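You operate a simulated robot arm through the tools that you are given. There is no shell and no other tool. Be economical: measure what you need, move in short steps, check, and stop when the job is done.

Carry out the task below with a simulated two-armed robot. There is one attempt and no reset: what you move stays moved.

Task
Pick up the air wand with one hand, pass it to the other hand and put it on the green taped patch.

Only the result counts: the job must be done as asked and must still hold three seconds after the hand-in. Knocking over, shifting, dropping, spilling or breaking anything else fails it.

Robot
Two 7-joint arms with two-finger parallel grippers on one trunk, on a base that drives. Base frame: it is fixed to the floor where the robot stands at the start and does not move with it; the origin is under the middle of the robot, x ahead of it, y to its left, z up. Readings come in m, degrees, newtons and seconds.
The left shoulder is at the start at [0.07, 0.134, 1.176], the right one opposite. With the tool pointing down near the work surface each hand reaches from about 0.18 to 0.64 m from the robot's upright axis, wherever it stands, measured 20 degrees to its own side. Places, roughly: green taped patch [1.2, 2.8, 0.9]. Payload 1.57 kg a hand.
The tool frame of a hand sits at the grasp point between the pads (the TCP): z along the fingers, y along the line on which they close. The tips reach 0.03 m beyond it. The gripper opens to 0.08 m. The fingers are 0.017 m wide and 0.012 m thick; the gripper's body (0.04 by 0.082 m) begins 0.08 m behind the TCP.
Orientation is that of the tool frame in the base frame, as [roll, pitch, yaw] about the fixed x, y, z axes, in that order (R = Rz(yaw) Ry(pitch) Rx(roll)). With the fingers straight down and closing along the base's y, the tool's x points along the base's -x, its y along +y and its z along -z.

Tools
- The arms move only by the tool jog_arm. It takes "left_commands", "right_commands" or both (then of equal length, played together; a hand with none holds still); each is a list of rows, each an object (a shift or turn left out is 0, a gripper value left out holds the last) with "dp": the shift along the tool's x, y, z in m, a list of three; "delta_rot": the turn, a rotation vector about the tool's x, y, z in degrees, a list of three; "grip": the opening, from 0 (shut) to 1 (fully open). In form: [{"dp": [dx, dy, dz], "delta_rot": [rx, ry, rz], "grip": grip}, ...]. A call has 1 to 12 rows; each row shifts and turns the commanded pose from where the row before left it, along the tool's axes as they then stand. Rows are played at 5 a second. More than 0.05 m and 8.6 degrees between two rows, or a gripper value outside its range, and nothing of the call is played. A pose out of reach is approached as far as the arm can. The call stops where the force on the tool passes 40 N (or 10 N more than at its start, if that is more) or the arm is blocked; 0.2 s more then pass. Each finger travels about 0.153 m/s and halts on what it meets, pressing with about 25 N; the grip force reading is that of the motor and also rises with nothing between the fingers. The clock runs only during rows and for 0.2 s after the last one: add rows that do not move to give the fingers time. The reply holds the time, the measured pose of the TCP, the force on the tool along the base axes, the opening and the grip force, in the units named above and with some noise, with the torque about the TCP (base axes, N m) and any sound that the robot's microphone picked up.
- Cameras (640 x 400 px; columns grow to the right, rows downward): "scene" is now at [0.1418, 0.0247, 1.3849]; the picture's right is [0.30, -0.95, 0.00], its down [-0.63, -0.20, -0.75] and it looks along [0.71, 0.22, -0.66] (base axes); focal length 265 px, centre (320, 200). "left" rides on the left gripper at [0.072, 0.007, -0.122] in its tool frame; the picture's right is [-0.09, 1.00, 0.00], its down [-0.84, -0.08, -0.54] and it looks along [-0.54, -0.05, 0.84] (tool axes); focal length 238 px, centre (320, 200). "right" rides on the right gripper at [0.072, -0.007, -0.122] in its tool frame; the picture's right is [0.09, 1.00, 0.00], its down [-0.84, 0.08, -0.54] and it looks along [-0.54, 0.05, 0.84] (tool axes); focal length 238 px, centre (320, 200). There is no depth. A picture from a camera that has moved, and an enlarged one, comes with that camera's place and axes in the base frame and with its lens. The place of the scene camera against the robot may be out by one fixed shift of up to 0.025 m in any direction.
- get_image(camera): a new picture of that camera. The clock stands still meanwhile.
- lift_body(by): slides the trunk up (or, below 0, down) by that many m; the arms and the scene camera ride with it, the base frame stays. It gives what a move gives, with no picture.
- drive_base(legs): drives the robot by 1 to 6 legs, each [ahead, left, turn to the left] in m, m and degrees, along the robot's own axes; the way and the turn of a leg run together, so that a leg with both is an arc; at most 1.5 m and 180 degrees a leg. The arms and the cameras ride along, it lands a little off, and it stops where it bumps. It gives what a move gives.
- pan_tilt(pan, tilt): turns the head with the scene camera to pan (to the left, within 86 degrees either way) and tilt (down, from -29 to 69), counted from straight ahead of the robot. It gives what a move gives.
- enlarge(camera, box): a new picture of the part [left, top, right, bottom] of that camera's present view, enlarged. The clock stands still meanwhile.
- job_done(): hands the job in; it is judged then, once.

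Go step by step. Nothing tells you exact positions but the pictures and the camera data: compare them with the known pose of the tool, close in by small moves and look again before you grip or let go. The budget is 120 turns and 88 pictures, counting those below and the enlarged ones. Unless the task says otherwise, let go and move clear before handing in.

The tools are called as a command line: name --argument value ..., lists and objects as JSON in quotes. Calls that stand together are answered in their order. jog_arm: Moves the arms, as the interface text tells. Its arguments: {"type":"object","properties":{"left_commands":{"type":"array","items":{"type":"object","properties":{"dp":{"type":"array","items":{"type":"number"}},"delta_rot":{"type":"array","items":{"type":"number"}},"grip":{"type":"number"}}}},"right_commands":{"type":"array","items":{"type":"object","properties":{"dp":{"type":"array","items":{"type":"number"}},"delta_rot":{"type":"array","items":{"type":"number"}},"grip":{"type":"number"}}}}},"required":[]} The other tools are called the same way: lift_body (by) slides the trunk up or down; drive_base (legs) drives the base; pan_tilt (pan, tilt) turns the head that bears the scene camera; get_image (camera) takes a picture; enlarge (camera, box) takes an enlarged picture of a part of a camera's view; job_done () hands the job in.

At the start:

```text
clock: 0.0
left_position: [0.3591, 0.2417, 1.1975]
left_orientation: [180.0, 0.0, -179.8]
left_ft_force: [0.8, 0.0, 0.5]
left_ft_torque: [-0.01, 0.01, -0.02]
left_finger_gap: 0.0799
left_grip_force: 0.0
right_position: [0.402, -0.1326, 1.0877]
right_orientation: [180.0, 0.1, -180.0]
right_ft_force: [-0.3, -0.3, -0.5]
right_ft_torque: [0.0, 0.0, -0.01]
right_finger_gap: 0.0798
right_grip_force: 0.0
trunk travel left (down, up): [-0.75, 0.19]
robot x, y, heading: [0.0, -0.0009, 0.1]
head pan, tilt: [17.4, 41.6]
```

scene: 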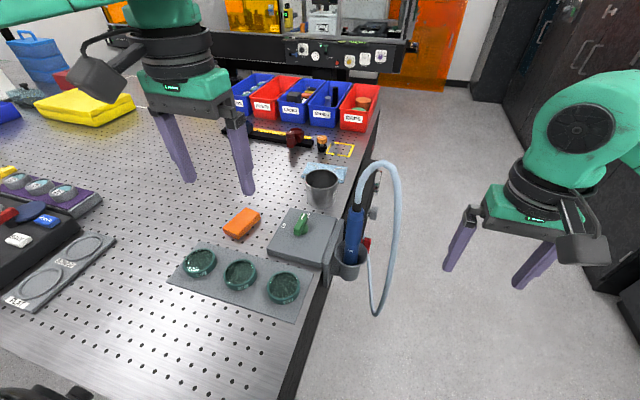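
right: 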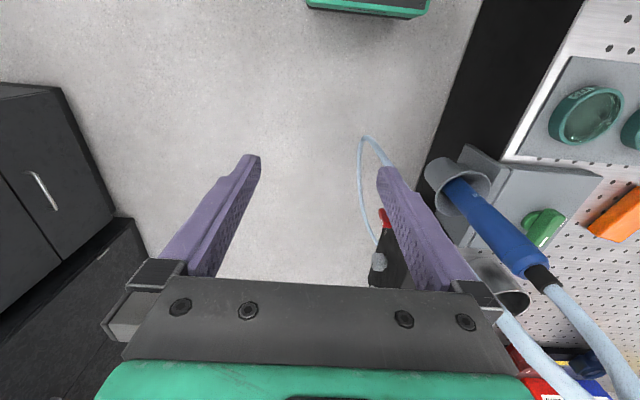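
left: 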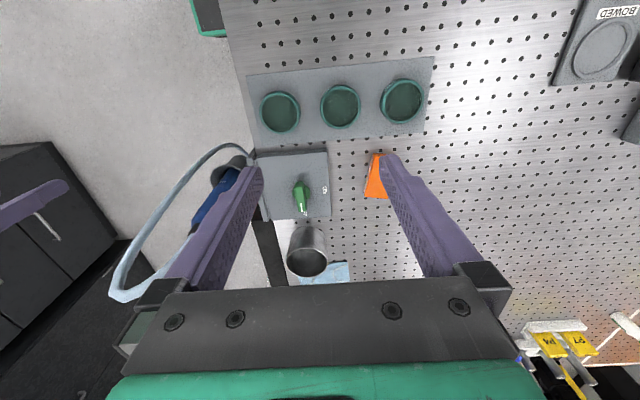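

I see a blue air wand hanging in a grey cup holder on the table's right edge with a hose attached; the green patch is far to the left. I'll look closer first.

enlarge --camera "scene" --box '[260, 140, 440, 320]'

enlarge --camera "right" --box '[340, 100, 640, 400]'

pan_tilt --pan 65 --tilt 15

get_image --camera "scene"

```text
2.22 times, centred on (350, 230) of scene
camera zoom: at [0.1418, 0.0247, 1.3849], right [0.3, -0.95, 0.0], down [-0.63, -0.2, -0.75], along [0.71, 0.22, -0.66], focal length 589 px, centre (253, 133)
```

zoom: 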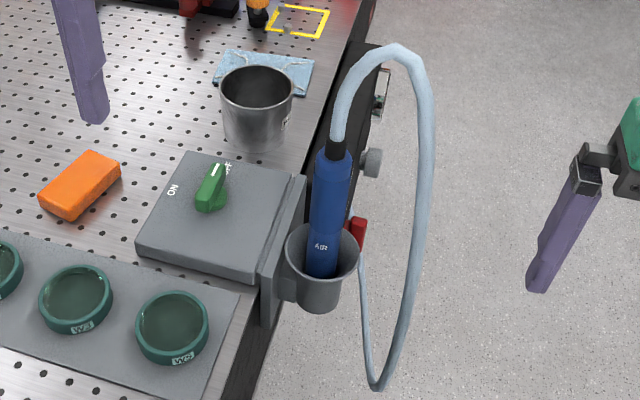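

```text
1.33 times, centred on (490, 250) of right
camera zoom: at [0.3307, -0.1389, 1.2093], right [-0.09, 1.0, 0.0], down [0.84, 0.08, 0.54], along [0.54, 0.05, -0.84], focal length 318 px, centre (93, 133)
```

zoom: 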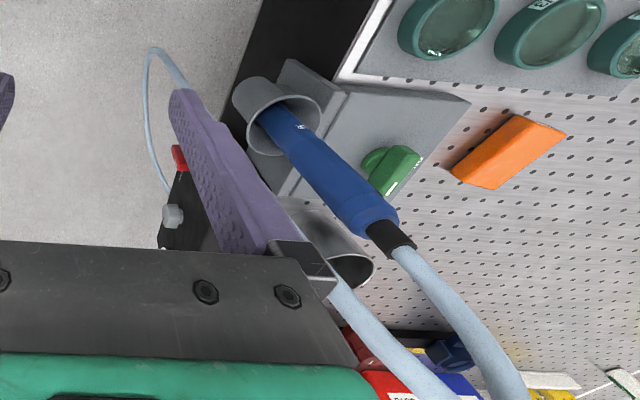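

```text
clock: 1.1
left_position: [0.3588, 0.2401, 1.1971]
left_orientation: [179.9, 0.0, -179.9]
left_ft_force: [0.4, -1.0, 1.2]
left_ft_torque: [0.03, -0.02, 0.02]
left_finger_gap: 0.0801
left_grip_force: 0.2
right_position: [0.403, -0.1323, 1.0874]
right_orientation: [-180.0, 0.0, 180.0]
right_ft_force: [-0.4, 0.0, -0.6]
right_ft_torque: [0.02, 0.02, -0.02]
right_finger_gap: 0.0801
right_grip_force: 0.1
trunk travel left (down, up): [-0.75, 0.19]
robot x, y, heading: [0.0, -0.0008, 0.0]
head pan, tilt: [65.0, 15.0]
```

```text
82 pictures are left
camera scene: at [0.1013, 0.0841, 1.4267], right [0.91, -0.42, 0.0], down [-0.11, -0.23, -0.97], along [0.41, 0.88, -0.26], focal length 265 px, centre (320, 200)
```

scene: 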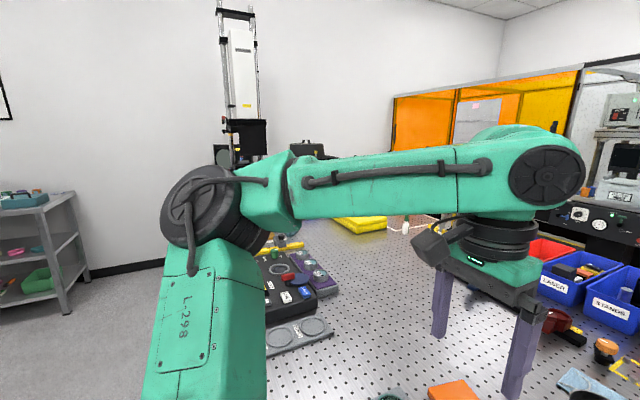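

The patch is hidden behind the left arm for now. I'll look back at the hose's far end to understand how it's tethered.

pan_tilt --pan 0 --tilt 50

enlarge --camera "scene" --box '[200, 60, 400, 260]'

enlarge --camera "right" --box '[320, 110, 460, 290]'

```text
clock: 2.5
left_position: [0.3597, 0.2419, 1.1961]
left_orientation: [-180.0, -0.1, -179.9]
left_ft_force: [0.0, 0.1, 0.4]
left_ft_torque: [-0.01, -0.02, 0.01]
left_finger_gap: 0.08
left_grip_force: 0.0
right_position: [0.4027, -0.1316, 1.0875]
right_orientation: [-180.0, -0.1, -180.0]
right_ft_force: [0.0, 0.1, 0.0]
right_ft_torque: [0.02, 0.02, -0.04]
right_finger_gap: 0.0802
right_grip_force: 0.1
trunk travel left (down, up): [-0.75, 0.19]
robot x, y, heading: [0.0015, -0.0003, 0.0]
head pan, tilt: [0.0, 50.0]
```

```text
2.00 times, centred on (300, 160) of scene
camera zoom: at [0.1387, -0.0004, 1.3731], right [0.0, -1.0, 0.0], down [-0.77, 0.0, -0.64], along [0.64, 0.0, -0.77], focal length 530 px, centre (360, 280)
```

zoom: 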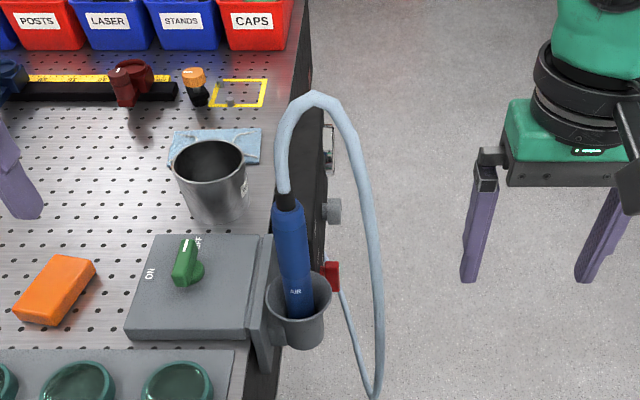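

```text
2.22 times, centred on (390, 200) of right
camera zoom: at [0.3308, -0.1389, 1.2093], right [-0.09, 1.0, 0.0], down [0.84, 0.08, 0.54], along [0.54, 0.05, -0.84], focal length 530 px, centre (164, 200)
```

zoom: 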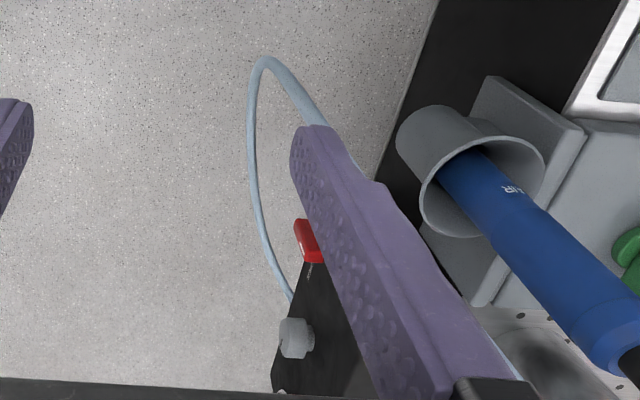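

The wand stands near (0.475, 0.062), its cup rim at about z 0.94 and hose end at about z 1.075. I'll back off and look around for the hose's anchor and the route to the patch.

drive_base --legs '[[-0.5, 0, 0], [0, -0.5, 0]]'

pan_tilt --pan 30 --tilt 25

get_image --camera "scene"

```text
clock: 7.9
left_position: [-0.1328, -0.2371, 1.1959]
left_orientation: [-179.9, 0.0, -179.2]
left_ft_force: [0.0, 0.7, -0.8]
left_ft_torque: [0.04, 0.02, 0.01]
left_finger_gap: 0.0802
left_grip_force: 0.0
right_position: [-0.0826, -0.6081, 1.087]
right_orientation: [-180.0, 0.0, -179.2]
right_ft_force: [-0.1, 0.8, 0.3]
right_ft_torque: [-0.03, 0.02, 0.0]
right_finger_gap: 0.0799
right_grip_force: 0.1
trunk travel left (down, up): [-0.75, 0.19]
robot x, y, heading: [-0.4868, -0.484, 0.8]
head pan, tilt: [0.0, 50.0]
```

```text
clock: 8.8
left_position: [-0.1328, -0.2388, 1.197]
left_orientation: [-179.9, 0.0, -179.1]
left_ft_force: [-1.1, -0.3, 0.2]
left_ft_torque: [0.01, 0.0, 0.01]
left_finger_gap: 0.08
left_grip_force: 0.1
right_position: [-0.0834, -0.6113, 1.0866]
right_orientation: [-180.0, 0.0, -179.2]
right_ft_force: [-0.2, -0.1, 0.4]
right_ft_torque: [-0.01, 0.0, 0.0]
right_finger_gap: 0.0801
right_grip_force: 0.0
trunk travel left (down, up): [-0.75, 0.19]
robot x, y, heading: [-0.4882, -0.4849, 0.6]
head pan, tilt: [30.0, 25.0]
```

```text
79 pictures are left
camera scene: at [-0.3467, -0.4373, 1.4105], right [0.51, -0.86, 0.0], down [-0.36, -0.22, -0.91], along [0.78, 0.46, -0.42], focal length 265 px, centre (320, 200)
```

scene: 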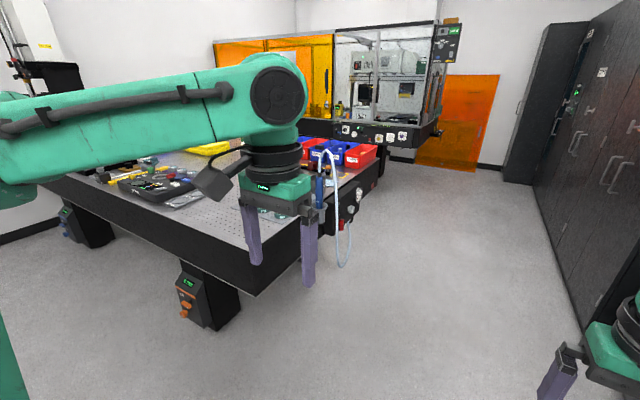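

enlarge --camera "scene" --box '[300, 130, 400, 280]'

drive_base --legs '[[0.9, 0, 0]]'

pan_tilt --pan 70 --tilt 45

get_image --camera "scene"

```text
2.67 times, centred on (350, 205) of scene
camera zoom: at [-0.3467, -0.4373, 1.4105], right [0.51, -0.86, 0.0], down [-0.36, -0.22, -0.91], along [0.78, 0.46, -0.42], focal length 707 px, centre (240, 187)
```

zoom: 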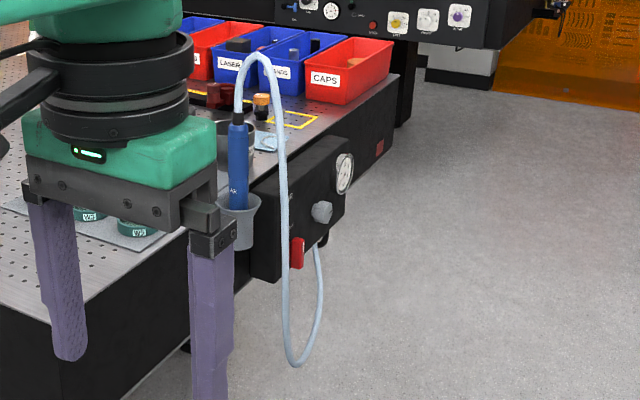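

```text
clock: 13.6
left_position: [0.7821, -0.2625, 1.1983]
left_orientation: [-180.0, 0.2, 178.3]
left_ft_force: [0.0, -0.8, 0.4]
left_ft_torque: [0.01, -0.01, 0.01]
left_finger_gap: 0.0802
left_grip_force: 0.1
right_position: [0.8134, -0.6367, 1.0869]
right_orientation: [-180.0, 0.0, 178.2]
right_ft_force: [0.7, 0.3, -0.2]
right_ft_torque: [0.03, 0.01, 0.02]
right_finger_gap: 0.0801
right_grip_force: 0.1
trunk travel left (down, up): [-0.75, 0.19]
robot x, y, heading: [0.4159, -0.4932, -2.2]
head pan, tilt: [30.0, 25.0]
```

```text
clock: 14.7
left_position: [0.7815, -0.2636, 1.1961]
left_orientation: [-180.0, 0.1, 178.3]
left_ft_force: [0.0, 0.0, -0.1]
left_ft_torque: [0.0, 0.03, 0.02]
left_finger_gap: 0.0798
left_grip_force: 0.1
right_position: [0.8142, -0.6363, 1.0869]
right_orientation: [179.9, 0.0, 178.2]
right_ft_force: [-0.3, -0.9, -0.2]
right_ft_torque: [0.01, 0.03, 0.0]
right_finger_gap: 0.0799
right_grip_force: 0.0
trunk travel left (down, up): [-0.75, 0.19]
robot x, y, heading: [0.4168, -0.4915, -1.8]
head pan, tilt: [70.0, 45.0]
```

```text
77 pictures are left
camera scene: at [0.5076, -0.419, 1.38], right [0.93, -0.37, 0.0], down [-0.26, -0.66, -0.71], along [0.26, 0.66, -0.71], focal length 265 px, centre (320, 200)
```

scene: 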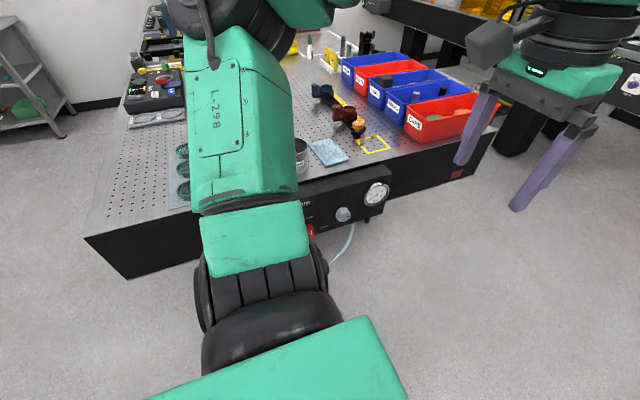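

The hose comes out of an air panel on the table's side with a red lever. I'll back off and turn to face that panel for a proper look.

drive_base --legs '[[0, -0.35, 0], [0, 0, 92]]'

pan_tilt --pan 0 --tilt 30

get_image --camera "scene"

```text
clock: 20.8
left_position: [0.1695, -0.475, 1.1964]
left_orientation: [-179.9, 0.2, -90.9]
left_ft_force: [-0.2, -0.4, 0.3]
left_ft_torque: [0.02, -0.03, -0.01]
left_finger_gap: 0.08
left_grip_force: 0.0
right_position: [0.5427, -0.4377, 1.0875]
right_orientation: [-180.0, -0.1, -91.0]
right_ft_force: [-0.1, -0.2, 1.0]
right_ft_torque: [0.0, 0.0, 0.01]
right_finger_gap: 0.0801
right_grip_force: 0.2
trunk travel left (down, up): [-0.75, 0.19]
robot x, y, heading: [0.4062, -0.8359, 89.1]
head pan, tilt: [70.0, 45.0]
```

```text
clock: 22.2
left_position: [0.169, -0.4744, 1.1961]
left_orientation: [-180.0, 0.1, -90.9]
left_ft_force: [-0.3, -0.5, -0.3]
left_ft_torque: [0.01, -0.03, 0.02]
left_finger_gap: 0.0803
left_grip_force: 0.0
right_position: [0.5425, -0.4369, 1.0867]
right_orientation: [-180.0, -0.1, -91.1]
right_ft_force: [-0.6, 0.0, -0.2]
right_ft_torque: [-0.01, 0.0, -0.02]
right_finger_gap: 0.0798
right_grip_force: 0.0
trunk travel left (down, up): [-0.75, 0.19]
robot x, y, heading: [0.4041, -0.8403, 88.9]
head pan, tilt: [0.0, 30.0]
```

```text
76 pictures are left
camera scene: at [0.4176, -0.6979, 1.4026], right [1.0, -0.02, 0.0], down [-0.01, -0.5, -0.87], along [0.01, 0.87, -0.5], focal length 265 px, centre (320, 200)
```

scene: 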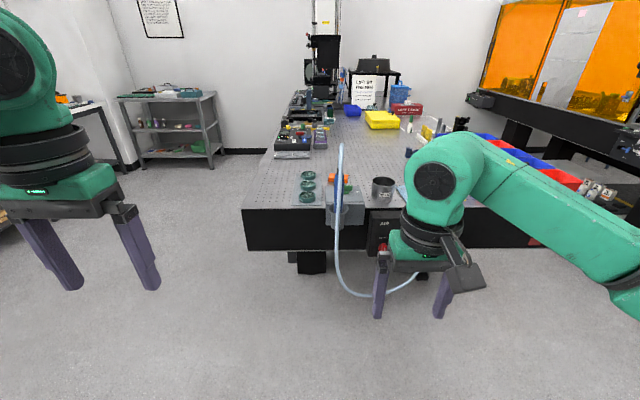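

enlarge --camera "scene" --box '[300, 130, 460, 310]'

enlarge --camera "scene" --box '[260, 60, 500, 210]'

get_image --camera "right"

```text
2.22 times, centred on (380, 220) of scene
camera zoom: at [0.4176, -0.6979, 1.4026], right [1.0, -0.02, 0.0], down [-0.01, -0.5, -0.87], along [0.01, 0.87, -0.5], focal length 589 px, centre (187, 156)
```

zoom: 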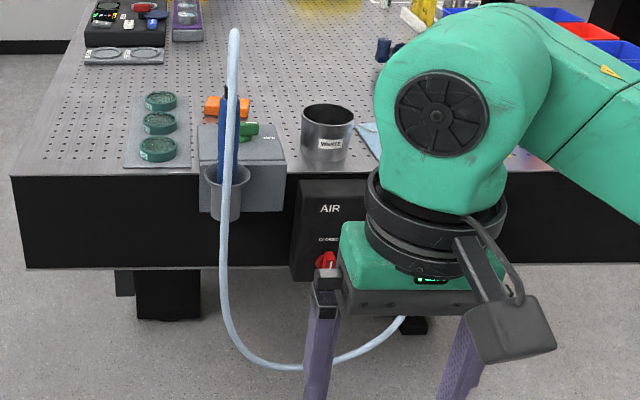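

```text
2.67 times, centred on (380, 135) of scene
camera zoom: at [0.4176, -0.6979, 1.4026], right [1.0, -0.02, 0.0], down [-0.01, -0.5, -0.87], along [0.01, 0.87, -0.5], focal length 707 px, centre (160, 373)
```

zoom: 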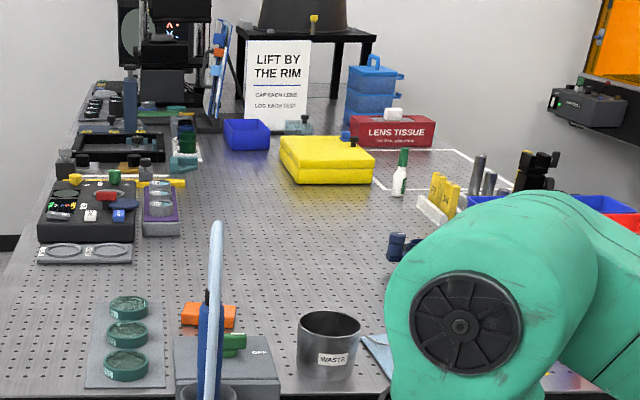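

```text
73 pictures are left
camera right: at [0.5478, -0.5102, 1.2093], right [-1.0, -0.08, 0.0], down [-0.06, 0.84, 0.54], along [-0.04, 0.54, -0.84], focal length 238 px, centre (320, 200)
```

right: 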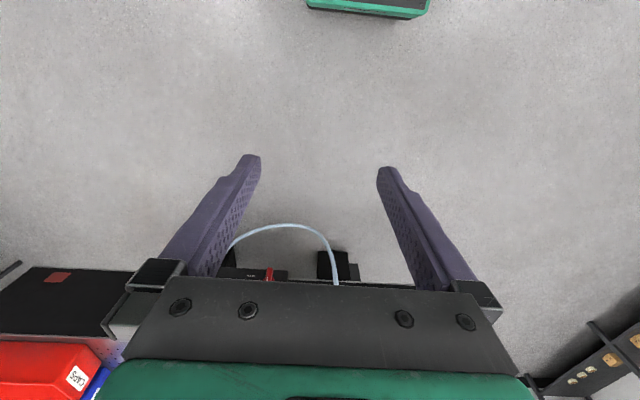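

The right arm blocks the panel, so I'll shift sideways.

drive_base --legs '[[0, 0.55, 0]]'

pan_tilt --pan -35 --tilt 25

get_image --camera "scene"

```text
clock: 25.4
left_position: [-0.3947, -0.4637, 1.1958]
left_orientation: [179.9, 0.1, -90.9]
left_ft_force: [-0.2, -0.1, 0.0]
left_ft_torque: [-0.02, -0.02, 0.0]
left_finger_gap: 0.0801
left_grip_force: 0.0
right_position: [-0.0219, -0.4278, 1.0866]
right_orientation: [-180.0, 0.0, -91.0]
right_ft_force: [0.0, -0.5, -1.5]
right_ft_torque: [0.02, 0.03, 0.0]
right_finger_gap: 0.08
right_grip_force: 0.1
trunk travel left (down, up): [-0.75, 0.19]
robot x, y, heading: [-0.1605, -0.8276, 89.0]
head pan, tilt: [0.0, 30.0]
```

```text
clock: 26.4
left_position: [-0.3953, -0.4647, 1.1973]
left_orientation: [-180.0, 0.1, -90.9]
left_ft_force: [-0.6, -0.4, -1.0]
left_ft_torque: [0.02, -0.02, 0.0]
left_finger_gap: 0.0801
left_grip_force: 0.0
right_position: [-0.0224, -0.4281, 1.0866]
right_orientation: [180.0, 0.0, -91.0]
right_ft_force: [0.7, -0.4, 0.2]
right_ft_torque: [0.0, 0.0, 0.02]
right_finger_gap: 0.0799
right_grip_force: 0.0
trunk travel left (down, up): [-0.75, 0.19]
robot x, y, heading: [-0.1581, -0.8222, 89.1]
head pan, tilt: [-35.0, 25.0]
```

```text
72 pictures are left
camera scene: at [-0.0949, -0.7041, 1.4105], right [0.81, -0.59, 0.0], down [-0.25, -0.34, -0.91], along [0.53, 0.73, -0.42], focal length 265 px, centre (320, 200)
```

scene: 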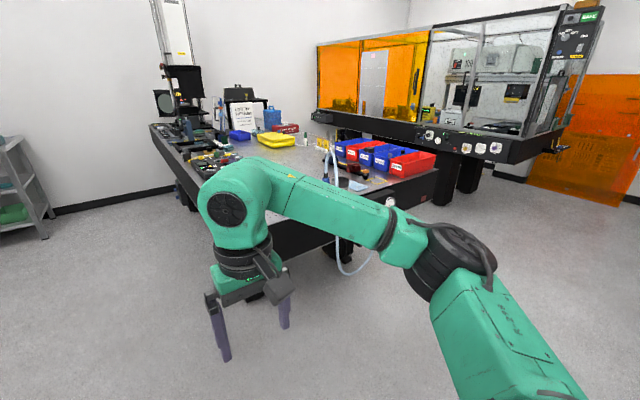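

drive_base --legs '[[0, 0, -40]]'

pan_tilt --pan 0 --tilt 25

get_image --camera "scene"

```text
clock: 28.7
left_position: [-0.1014, -0.4001, 1.1969]
left_orientation: [180.0, 0.1, -131.8]
left_ft_force: [-0.5, -0.3, -0.3]
left_ft_torque: [0.02, -0.01, 0.03]
left_finger_gap: 0.0802
left_grip_force: 0.1
right_position: [0.2043, -0.6159, 1.0868]
right_orientation: [-180.0, 0.0, -131.9]
right_ft_force: [-0.9, -0.2, -0.1]
right_ft_torque: [0.01, -0.02, -0.02]
right_finger_gap: 0.0798
right_grip_force: 0.0
trunk travel left (down, up): [-0.75, 0.19]
robot x, y, heading: [-0.1624, -0.8245, 48.1]
head pan, tilt: [-35.0, 25.0]
```

```text
clock: 29.8
left_position: [-0.1008, -0.3996, 1.1974]
left_orientation: [-179.9, 0.2, -131.8]
left_ft_force: [0.0, -0.3, -0.3]
left_ft_torque: [0.0, 0.0, 0.01]
left_finger_gap: 0.0801
left_grip_force: 0.1
right_position: [0.2041, -0.6167, 1.087]
right_orientation: [180.0, 0.0, -131.9]
right_ft_force: [-0.2, 0.0, 0.4]
right_ft_torque: [-0.02, -0.02, 0.0]
right_finger_gap: 0.08
right_grip_force: 0.0
trunk travel left (down, up): [-0.75, 0.19]
robot x, y, heading: [-0.1605, -0.8279, 48.2]
head pan, tilt: [0.0, 25.0]
```

```text
71 pictures are left
camera scene: at [-0.055, -0.7229, 1.4105], right [0.74, -0.67, 0.0], down [-0.28, -0.31, -0.91], along [0.61, 0.67, -0.42], focal length 265 px, centre (320, 200)
```

scene: 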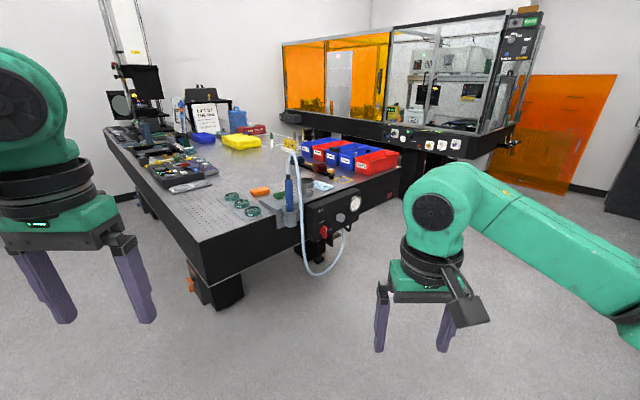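

enlarge --camera "scene" --box '[260, 140, 400, 290]'

enlarge --camera "scene" --box '[290, 185, 370, 265]'

enlarge --camera "scene" --box '[100, 70, 290, 200]'

```text
2.67 times, centred on (330, 215) of scene
camera zoom: at [-0.055, -0.7229, 1.4105], right [0.74, -0.67, 0.0], down [-0.28, -0.31, -0.91], along [0.61, 0.67, -0.42], focal length 707 px, centre (293, 160)
```

zoom: 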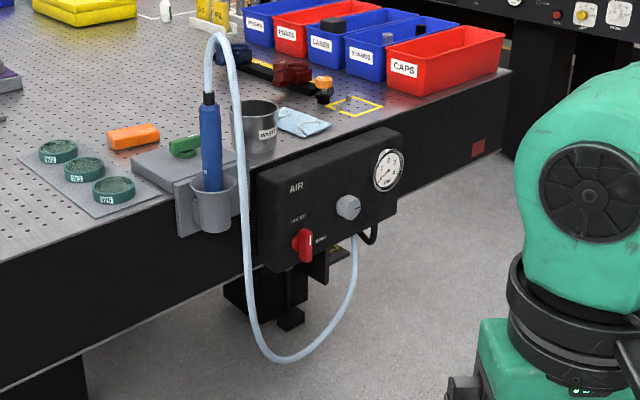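

```text
5.00 times, centred on (330, 225) of scene
camera zoom: at [-0.055, -0.7229, 1.4105], right [0.74, -0.67, 0.0], down [-0.28, -0.31, -0.91], along [0.61, 0.67, -0.42], focal length 1325 px, centre (270, 75)
```

zoom: 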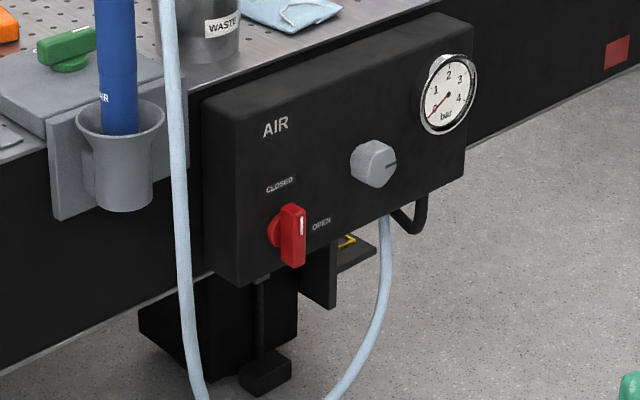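

```text
3.08 times, centred on (195, 135) of scene
camera zoom: at [-0.055, -0.7229, 1.4105], right [0.74, -0.67, 0.0], down [-0.28, -0.31, -0.91], along [0.61, 0.67, -0.42], focal length 816 px, centre (705, 400)
```

zoom: 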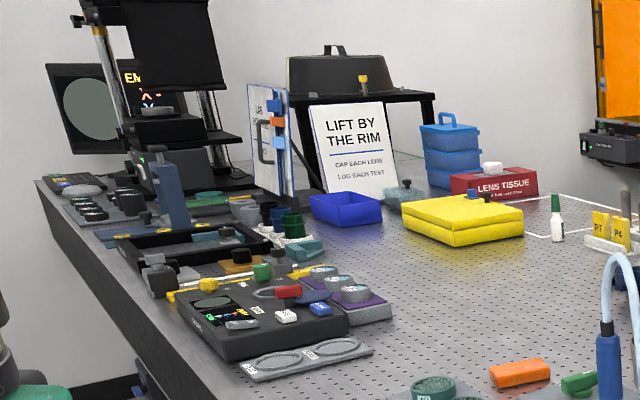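

I can read the panel: the valve lever and regulator sit beside the hose outlet. The patch seems to be hidden behind the "LIFT BY THE RIM" sign, so I'll look from the right-hand side of the table.

drive_base --legs '[[0, 0, 42], [0, -1.4, 0], [0, -0.4, 0]]'

pan_tilt --pan 0 --tilt 15

get_image --camera "scene"

```text
clock: 40.7
left_position: [1.3928, -0.4851, 1.1978]
left_orientation: [-179.9, 0.2, -90.7]
left_ft_force: [-1.3, 0.4, 0.6]
left_ft_torque: [-0.01, 0.0, 0.03]
left_finger_gap: 0.0798
left_grip_force: 0.0
right_position: [1.766, -0.4475, 1.087]
right_orientation: [-180.0, 0.0, -90.7]
right_ft_force: [-0.3, 1.5, 0.7]
right_ft_torque: [0.0, 0.02, 0.01]
right_finger_gap: 0.08
right_grip_force: 0.0
trunk travel left (down, up): [-0.75, 0.19]
robot x, y, heading: [1.6329, -0.8459, 89.2]
head pan, tilt: [0.0, 25.0]
```

```text
clock: 41.4
left_position: [1.3948, -0.4859, 1.1975]
left_orientation: [180.0, 0.1, -90.7]
left_ft_force: [0.5, 0.3, -0.4]
left_ft_torque: [0.01, 0.02, -0.01]
left_finger_gap: 0.08
left_grip_force: 0.0
right_position: [1.7679, -0.4472, 1.0871]
right_orientation: [180.0, -0.1, -90.8]
right_ft_force: [0.4, -0.4, 0.1]
right_ft_torque: [0.01, 0.0, -0.01]
right_finger_gap: 0.08
right_grip_force: 0.1
trunk travel left (down, up): [-0.75, 0.19]
robot x, y, heading: [1.627, -0.8457, 89.2]
head pan, tilt: [0.0, 15.0]
```

```text
67 pictures are left
camera scene: at [1.6442, -0.7049, 1.4267], right [1.0, -0.01, 0.0], down [0.0, -0.26, -0.97], along [0.01, 0.97, -0.26], focal length 265 px, centre (320, 200)
```

scene: 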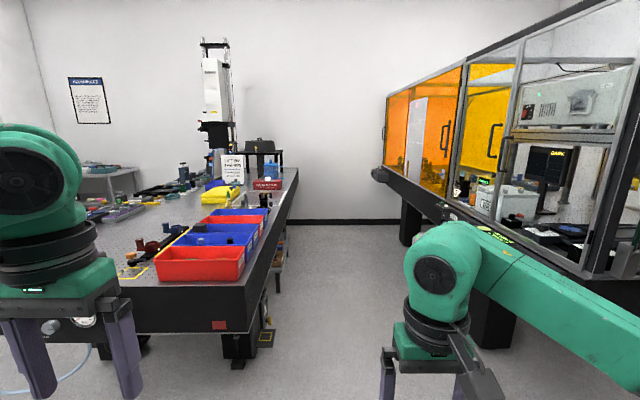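

enlarge --camera "scene" --box '[180, 110, 310, 210]'

drive_base --legs '[[0, -0.25, 0], [1.5, 0, 0], [0.8, 0, 0]]'

pan_tilt --pan 30 --tilt 25

get_image --camera "scene"

```text
4.00 times, centred on (245, 160) of scene
camera zoom: at [1.6442, -0.7049, 1.4267], right [1.0, -0.01, 0.0], down [0.0, -0.26, -0.97], along [0.01, 0.97, -0.26], focal length 1060 px, centre (620, 360)
```

zoom: 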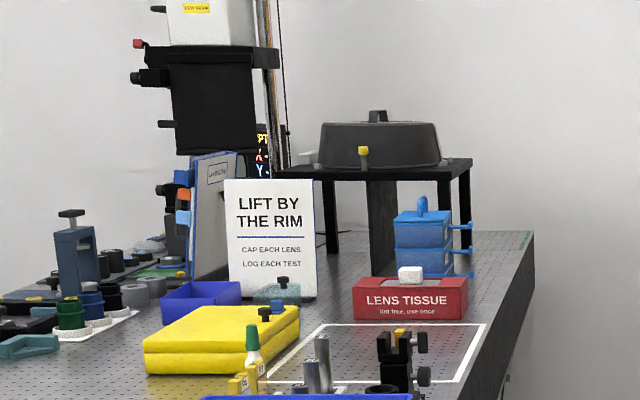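

```text
clock: 54.1
left_position: [1.6461, 1.8064, 1.197]
left_orientation: [-180.0, 0.1, -89.7]
left_ft_force: [-0.3, 0.2, -0.3]
left_ft_torque: [0.01, 0.01, -0.01]
left_finger_gap: 0.08
left_grip_force: 0.1
right_position: [2.0187, 1.8495, 1.0864]
right_orientation: [-180.0, 0.0, -89.8]
right_ft_force: [-0.3, -0.4, 0.5]
right_ft_torque: [-0.03, 0.01, 0.04]
right_finger_gap: 0.0802
right_grip_force: 0.0
trunk travel left (down, up): [-0.75, 0.19]
robot x, y, heading: [1.8858, 1.4484, 90.5]
head pan, tilt: [0.0, 15.0]
```

```text
clock: 55.1
left_position: [1.6462, 1.8051, 1.1981]
left_orientation: [-180.0, 0.1, -89.7]
left_ft_force: [-0.3, -1.0, 0.0]
left_ft_torque: [-0.01, 0.0, 0.03]
left_finger_gap: 0.0799
left_grip_force: 0.0
right_position: [2.0197, 1.8501, 1.0872]
right_orientation: [180.0, 0.1, -89.7]
right_ft_force: [-0.5, -0.5, 0.0]
right_ft_torque: [0.01, -0.01, 0.01]
right_finger_gap: 0.0802
right_grip_force: 0.0
trunk travel left (down, up): [-0.75, 0.19]
robot x, y, heading: [1.8888, 1.4478, 90.2]
head pan, tilt: [30.0, 25.0]
```

```text
65 pictures are left
camera scene: at [1.8535, 1.5768, 1.4106], right [0.86, 0.5, 0.0], down [0.21, -0.37, -0.91], along [-0.46, 0.78, -0.42], focal length 265 px, centre (320, 200)
```

scene: 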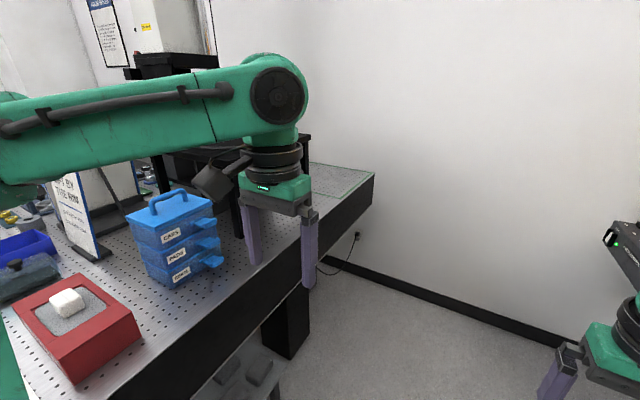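

enlarge --camera "scene" --box '[290, 140, 390, 240]'

```text
4.00 times, centred on (340, 190) of scene
camera zoom: at [1.8535, 1.5768, 1.4106], right [0.86, 0.5, 0.0], down [0.21, -0.37, -0.91], along [-0.46, 0.78, -0.42], focal length 1060 px, centre (240, 240)
```

zoom: 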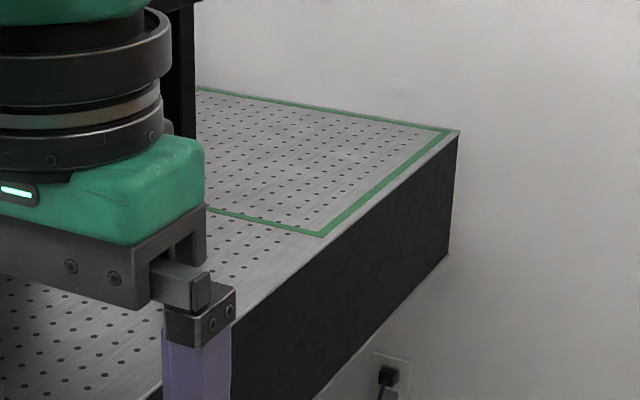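

The green-taped patch fills the far right corner of the table (x about 1.0–1.36, y about 2.58–3.02), which I can reach from this aisle. I'll go back to the wand now.

drive_base --legs '[[-1.5, 0, 0], [-0.8, 0, 0], [0, 1.5, 0], [0, 0.9, 0], [0, 0, -90]]'

```text
clock: 81.5
left_position: [-0.0446, -0.7401, 1.1974]
left_orientation: [180.0, 0.1, -174.5]
left_ft_force: [0.0, 0.7, -0.4]
left_ft_torque: [0.03, 0.01, 0.01]
left_finger_gap: 0.0799
left_grip_force: 0.2
right_position: [0.0359, -1.1067, 1.0868]
right_orientation: [-180.0, -0.1, -174.4]
right_ft_force: [-0.4, 0.0, 0.1]
right_ft_torque: [0.01, 0.0, -0.01]
right_finger_gap: 0.0797
right_grip_force: 0.1
trunk travel left (down, up): [-0.75, 0.19]
robot x, y, heading: [-0.3767, -1.0117, 5.7]
head pan, tilt: [30.0, 25.0]
```

drive_base --legs '[[-0.1, 0, -5.7], [0, 1.01, 0]]'

jog_arm --left_commands '[{"delta_rot": [0, -8.5, 0]}, {"delta_rot": [0, -8.5, 0]}, {"delta_rot": [0, -8.5, 0]}, {"delta_rot": [0, -8.5, 0]}, {"delta_rot": [0, -8.5, 0]}, {"delta_rot": [0, -8.5, 0]}, {"delta_rot": [0, -8.5, 0]}, {"delta_rot": [0, -5.5, 0]}]'

```text
clock: 87.6
left_position: [-0.1198, 0.2581, 1.1962]
left_orientation: [180.0, 0.0, -179.8]
left_ft_force: [-0.6, -0.7, 0.1]
left_ft_torque: [0.03, -0.02, -0.04]
left_finger_gap: 0.0802
left_grip_force: 0.2
right_position: [-0.0754, -0.114, 1.0871]
right_orientation: [-180.0, 0.0, -179.8]
right_ft_force: [-1.0, -0.2, -0.3]
right_ft_torque: [0.01, 0.0, 0.0]
right_finger_gap: 0.08
right_grip_force: 0.1
trunk travel left (down, up): [-0.75, 0.19]
robot x, y, heading: [-0.4775, 0.0183, 0.2]
head pan, tilt: [30.0, 25.0]
```

```text
clock: 89.4
left_position: [-0.079, 0.2995, 1.3033]
left_orientation: [-179.9, 65.2, -179.8]
left_ft_force: [0.3, 0.6, -0.3]
left_ft_torque: [0.0, 0.0, -0.01]
left_finger_gap: 0.0799
left_grip_force: 0.0
left hand out of reach, approached as far as the arm can: row 4, 5, 6, 7, 8
right_position: [-0.0759, -0.114, 1.0875]
right_orientation: [180.0, 0.2, -179.8]
right_ft_force: [0.6, -0.2, 1.3]
right_ft_torque: [0.01, 0.01, 0.01]
right_finger_gap: 0.0799
right_grip_force: 0.0
trunk travel left (down, up): [-0.75, 0.19]
robot x, y, heading: [-0.4804, 0.0125, 0.1]
head pan, tilt: [30.0, 25.0]
```

The left hand is tilted forward, 25° below horizontal. I'll move it ahead of the body, in line with the wand.

jog_arm --left_commands '[{"dp": [-0.0168, -0.02, 0.0362]}, {"dp": [-0.0168, -0.02, 0.0362]}, {"dp": [0.0362, -0.03, 0.0168]}, {"dp": [0.0362, -0.03, 0.0168]}, {}]'

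pan_tilt --pan 5 --tilt 30

get_image --camera "scene"

get_image --camera "left"

```text
clock: 90.6
left_position: [0.0033, 0.2178, 1.248]
left_orientation: [-179.8, 65.1, -179.8]
left_ft_force: [0.4, 0.1, -0.1]
left_ft_torque: [0.03, 0.01, -0.01]
left_finger_gap: 0.08
left_grip_force: 0.0
left hand out of reach, approached as far as the arm can: row 4
right_position: [-0.0741, -0.113, 1.0861]
right_orientation: [180.0, -0.1, -179.8]
right_ft_force: [-0.5, 0.4, 0.4]
right_ft_torque: [-0.04, 0.02, 0.0]
right_finger_gap: 0.0801
right_grip_force: 0.0
trunk travel left (down, up): [-0.75, 0.19]
robot x, y, heading: [-0.4771, 0.0144, 0.1]
head pan, tilt: [30.0, 25.0]
```

```text
clock: 91.5
left_position: [0.0029, 0.218, 1.2471]
left_orientation: [180.0, 65.0, -179.7]
left_ft_force: [0.6, 0.7, -0.5]
left_ft_torque: [0.03, -0.02, 0.05]
left_finger_gap: 0.0801
left_grip_force: 0.0
right_position: [-0.0757, -0.1134, 1.0866]
right_orientation: [180.0, -0.1, -179.9]
right_ft_force: [-0.3, 0.2, 0.7]
right_ft_torque: [0.03, -0.03, 0.0]
right_finger_gap: 0.0802
right_grip_force: 0.1
trunk travel left (down, up): [-0.75, 0.19]
robot x, y, heading: [-0.4775, 0.0148, 0.2]
head pan, tilt: [5.0, 30.0]
```

```text
63 pictures are left
camera scene: at [-0.3264, 0.0246, 1.4026], right [0.09, -1.0, 0.0], down [-0.5, -0.05, -0.87], along [0.86, 0.08, -0.5], focal length 265 px, centre (320, 200)
```

scene: 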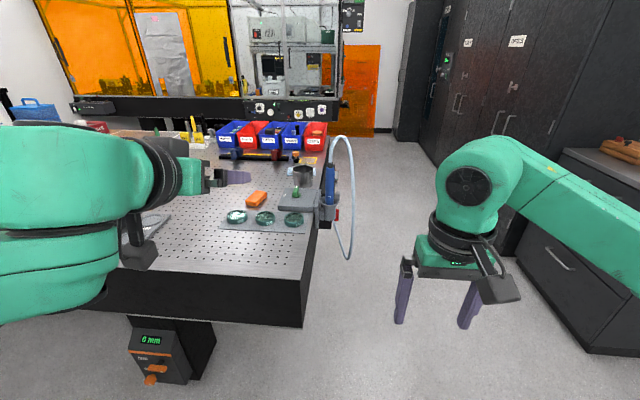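

```text
62 pictures are left
camera left: at [-0.1385, 0.2248, 1.2332], right [0.03, 1.0, 0.08], down [-0.14, -0.08, 0.99], along [0.99, -0.05, 0.14], focal length 238 px, centre (320, 200)
```

left: 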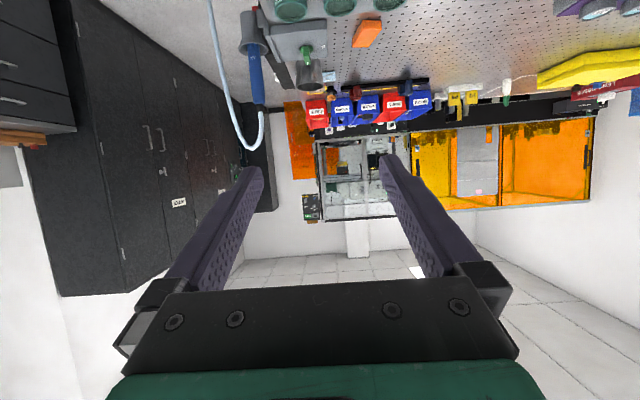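

Now I'll lower the trunk, bring the left hand in line with the wand's y, and tuck the right hand out of the way.

jog_arm --left_commands '[{"dp": [0, -0.04, 0]}, {"dp": [0, -0.04, 0]}, {"dp": [0, -0.04, 0]}, {"dp": [0, -0.03, 0]}, {}]' --right_commands '[{"dp": [0.02, -0.03, -0.03]}, {"dp": [0.02, -0.03, -0.03]}, {"dp": [0.02, -0.03, -0.03]}, {"dp": [0.02, -0.03, -0.03]}, {}]'

lift_body --by -0.2

get_image --camera "left"

get_image --camera "scene"

```text
clock: 92.7
left_position: [0.0057, 0.0705, 1.2442]
left_orientation: [-179.8, 65.1, -179.5]
left_ft_force: [1.2, 0.1, -0.2]
left_ft_torque: [0.0, 0.01, 0.01]
left_finger_gap: 0.08
left_grip_force: 0.1
right_position: [-0.1581, -0.2365, 1.2074]
right_orientation: [179.9, 0.0, -179.8]
right_ft_force: [0.3, 0.4, -0.8]
right_ft_torque: [-0.04, 0.03, 0.01]
right_finger_gap: 0.08
right_grip_force: 0.0
trunk travel left (down, up): [-0.75, 0.19]
robot x, y, heading: [-0.48, 0.0166, 0.1]
head pan, tilt: [5.0, 30.0]
```

```text
clock: 94.9
left_position: [0.0063, 0.0695, 1.044]
left_orientation: [-180.0, 65.2, -179.6]
left_ft_force: [-0.2, 0.2, -0.2]
left_ft_torque: [0.01, 0.02, -0.03]
left_finger_gap: 0.0802
left_grip_force: 0.0
right_position: [-0.156, -0.2366, 1.0066]
right_orientation: [180.0, -0.1, -179.8]
right_ft_force: [-0.1, -0.8, -0.5]
right_ft_torque: [0.01, -0.01, 0.0]
right_finger_gap: 0.0802
right_grip_force: 0.1
trunk travel left (down, up): [-0.55, 0.39]
robot x, y, heading: [-0.4831, 0.0203, 0.6]
head pan, tilt: [5.0, 30.0]
```

```text
61 pictures are left
camera left: at [-0.1356, 0.076, 1.0302], right [0.03, 1.0, 0.08], down [-0.14, -0.08, 0.99], along [0.99, -0.05, 0.14], focal length 238 px, centre (320, 200)
```

left: 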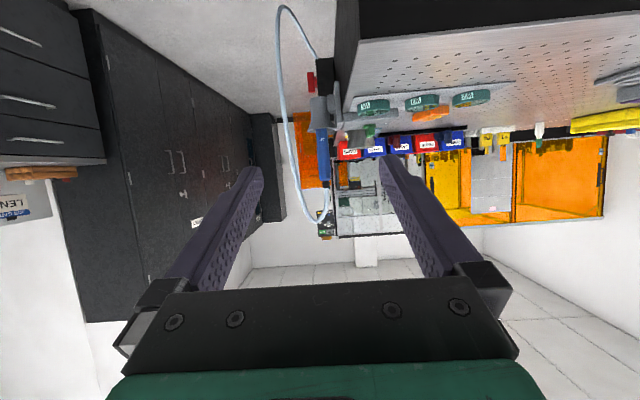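

```text
60 pictures are left
camera scene: at [-0.3265, 0.0244, 1.2026], right [0.09, -1.0, 0.0], down [-0.5, -0.05, -0.87], along [0.86, 0.08, -0.5], focal length 265 px, centre (320, 200)
```

scene: 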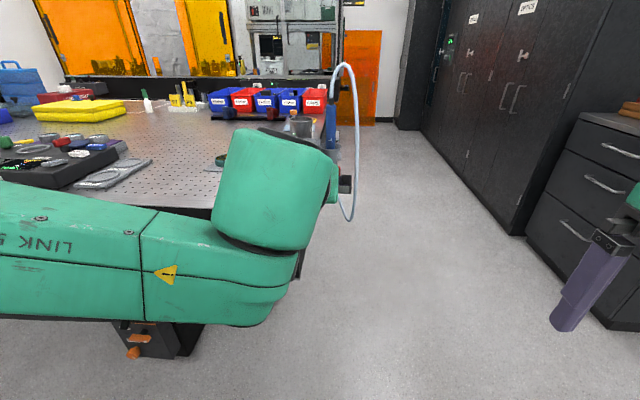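

From this view the wand's axis is at y≈0.063, which agrees with my first estimate. I'll drive ahead 0.34 m and stop short of the wand.

jog_arm --left_commands '[{"dp": [0, 0, 0], "grip": 0.85}, {}]'

drive_base --legs '[[0.33, 0, -0.5]]'

get_image --camera "left"

get_image --camera "scene"

```text
clock: 95.5
left_position: [0.0058, 0.0697, 1.0439]
left_orientation: [-180.0, 65.1, -179.7]
left_ft_force: [-0.2, 0.0, 0.6]
left_ft_torque: [0.0, 0.0, -0.02]
left_finger_gap: 0.068
left_grip_force: 0.0
right_position: [-0.1561, -0.2368, 1.0077]
right_orientation: [-179.9, 0.1, -179.8]
right_ft_force: [-0.5, 0.4, 0.2]
right_ft_torque: [0.01, -0.01, 0.0]
right_finger_gap: 0.0799
right_grip_force: 0.1
trunk travel left (down, up): [-0.55, 0.39]
robot x, y, heading: [-0.4794, 0.015, 0.2]
head pan, tilt: [5.0, 30.0]
```

```text
clock: 97.7
left_position: [0.3363, 0.0663, 1.0451]
left_orientation: [180.0, 65.2, 179.9]
left_ft_force: [0.3, -1.1, 1.0]
left_ft_torque: [0.0, 0.0, -0.01]
left_finger_gap: 0.0679
left_grip_force: 0.1
right_position: [0.1725, -0.2388, 1.0072]
right_orientation: [-180.0, 0.0, 179.8]
right_ft_force: [0.7, 0.1, -0.4]
right_ft_torque: [0.0, 0.03, 0.0]
right_finger_gap: 0.0802
right_grip_force: 0.0
trunk travel left (down, up): [-0.55, 0.39]
robot x, y, heading: [-0.1455, 0.0181, -0.3]
head pan, tilt: [5.0, 30.0]
```

```text
59 pictures are left
camera left: at [0.1953, 0.0739, 1.0302], right [0.04, 1.0, 0.08], down [-0.14, -0.08, 0.99], along [0.99, -0.05, 0.14], focal length 238 px, centre (320, 200)
```

left: 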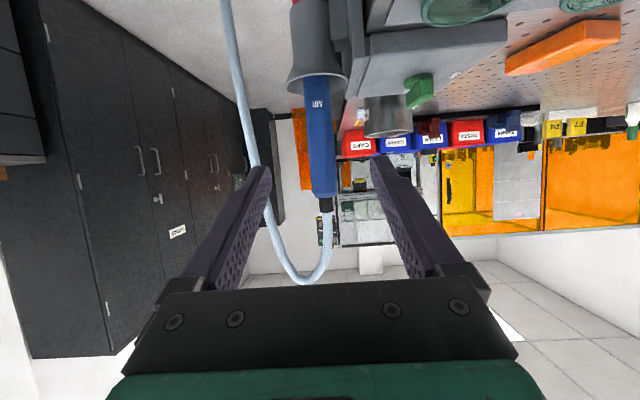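

```text
58 pictures are left
camera scene: at [0.0041, 0.0235, 1.2026], right [0.08, -1.0, 0.0], down [-0.5, -0.04, -0.87], along [0.86, 0.07, -0.5], focal length 265 px, centre (320, 200)
```

scene: 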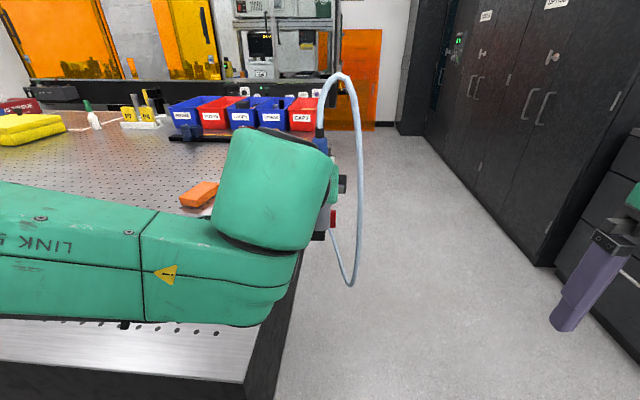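

The wand sits centred between the fingers at y≈0.066 and is about 37 mm thick, and the hose clears the gripper by about 2 cm. I'll go forward 0.14 m.

jog_arm --left_commands '[{"dp": [-0.0111, 0, 0.0335]}, {"dp": [-0.0111, 0, 0.0335]}, {"dp": [-0.0111, 0, 0.0335]}, {"dp": [-0.0111, 0, 0.0335]}, {}]'

get_image --camera "left"

get_image --camera "scene"

```text
clock: 98.8
left_position: [0.4506, 0.0685, 1.0298]
left_orientation: [179.9, 65.1, 179.9]
left_ft_force: [-0.8, 0.2, -0.7]
left_ft_torque: [0.01, 0.0, -0.01]
left_finger_gap: 0.0679
left_grip_force: 0.2
left hand out of reach, approached as far as the arm can: row 4
right_position: [0.1738, -0.2374, 1.0062]
right_orientation: [180.0, 0.1, 179.9]
right_ft_force: [-0.3, 0.1, -0.5]
right_ft_torque: [0.02, 0.0, 0.01]
right_finger_gap: 0.0797
right_grip_force: 0.0
trunk travel left (down, up): [-0.55, 0.39]
robot x, y, heading: [-0.1511, 0.016, 0.0]
head pan, tilt: [5.0, 30.0]
```

```text
57 pictures are left
camera left: at [0.3101, 0.0757, 1.0162], right [0.04, 1.0, 0.08], down [-0.14, -0.08, 0.99], along [0.99, -0.05, 0.14], focal length 238 px, centre (320, 200)
```

left: 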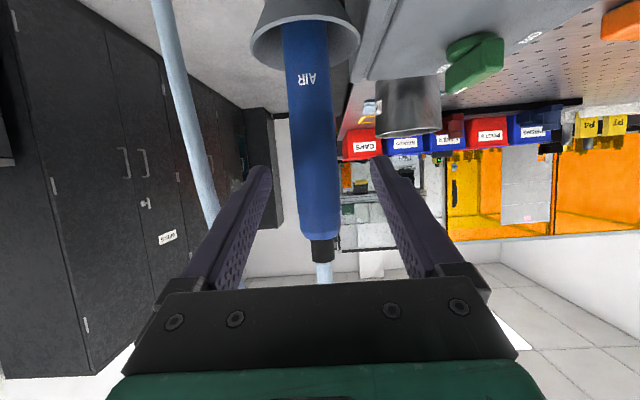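

```text
56 pictures are left
camera scene: at [0.0039, 0.0234, 1.2026], right [0.08, -1.0, 0.0], down [-0.5, -0.04, -0.87], along [0.86, 0.07, -0.5], focal length 265 px, centre (320, 200)
```

scene: 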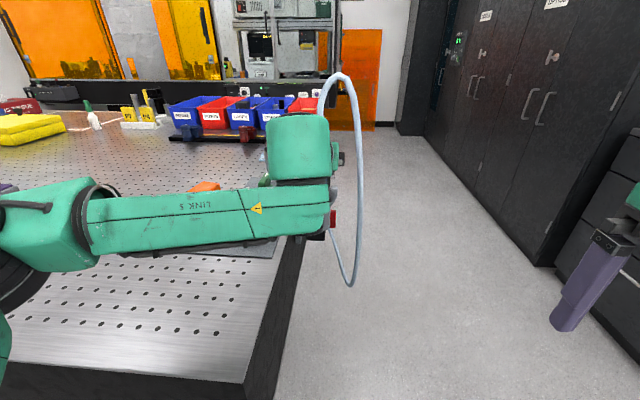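

The arm is 2 cm short because it's at its reach limit, so I'll creep the base forward.

drive_base --legs '[[0.022, 0, 0]]'

enlarge --camera "left" --box '[160, 0, 480, 320]'

```text
clock: 99.7
left_position: [0.4714, 0.0692, 1.0311]
left_orientation: [-179.9, 65.1, 180.0]
left_ft_force: [-0.5, 0.3, -0.4]
left_ft_torque: [0.0, 0.03, 0.01]
left_finger_gap: 0.0681
left_grip_force: 0.0
right_position: [0.1933, -0.2388, 1.0074]
right_orientation: [180.0, 0.0, 179.8]
right_ft_force: [0.4, 0.2, 0.7]
right_ft_torque: [0.03, -0.03, -0.01]
right_finger_gap: 0.0799
right_grip_force: 0.2
trunk travel left (down, up): [-0.55, 0.39]
robot x, y, heading: [-0.1245, 0.0172, -0.3]
head pan, tilt: [5.0, 30.0]
```

```text
1.25 times, centred on (320, 160) of left
camera zoom: at [0.3308, 0.0754, 1.0168], right [0.04, 1.0, 0.08], down [-0.14, -0.08, 0.99], along [0.99, -0.05, 0.14], focal length 298 px, centre (320, 250)
```

zoom: 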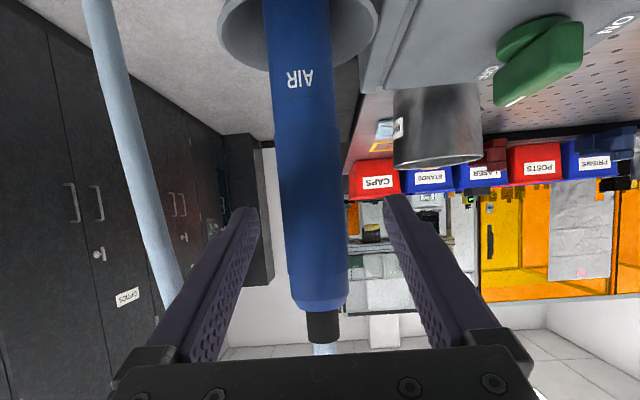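

The wand is between the pads, so I'll close the left gripper.

jog_arm --left_commands '[{"grip": 0.0}, {}, {}, {}]'

enlarge --camera "left" --box '[160, 0, 480, 320]'

```text
clock: 100.7
left_position: [0.4727, 0.0674, 1.0308]
left_orientation: [-180.0, 65.1, -180.0]
left_ft_force: [-0.6, -0.2, 1.2]
left_ft_torque: [0.25, 0.02, 0.02]
left_finger_gap: 0.029
left_grip_force: 25.6
right_position: [0.1938, -0.239, 1.007]
right_orientation: [180.0, 0.1, 179.8]
right_ft_force: [1.2, 0.4, -0.2]
right_ft_torque: [-0.01, 0.03, -0.01]
right_finger_gap: 0.08
right_grip_force: 0.1
trunk travel left (down, up): [-0.55, 0.39]
robot x, y, heading: [-0.1271, 0.015, -0.1]
head pan, tilt: [5.0, 30.0]
```

```text
1.25 times, centred on (320, 160) of left
camera zoom: at [0.332, 0.0754, 1.0163], right [0.04, 1.0, 0.08], down [-0.14, -0.08, 0.99], along [0.99, -0.05, 0.14], focal length 298 px, centre (320, 250)
```

zoom: 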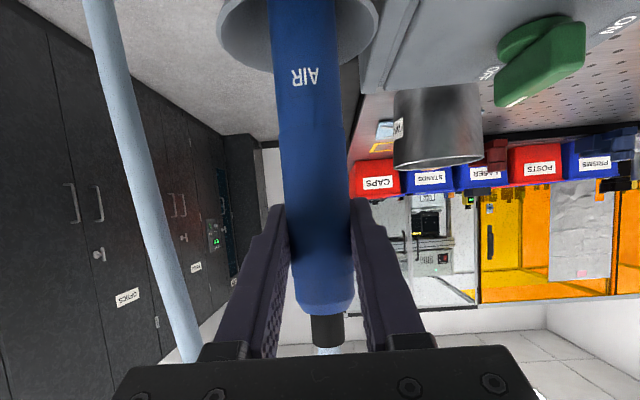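

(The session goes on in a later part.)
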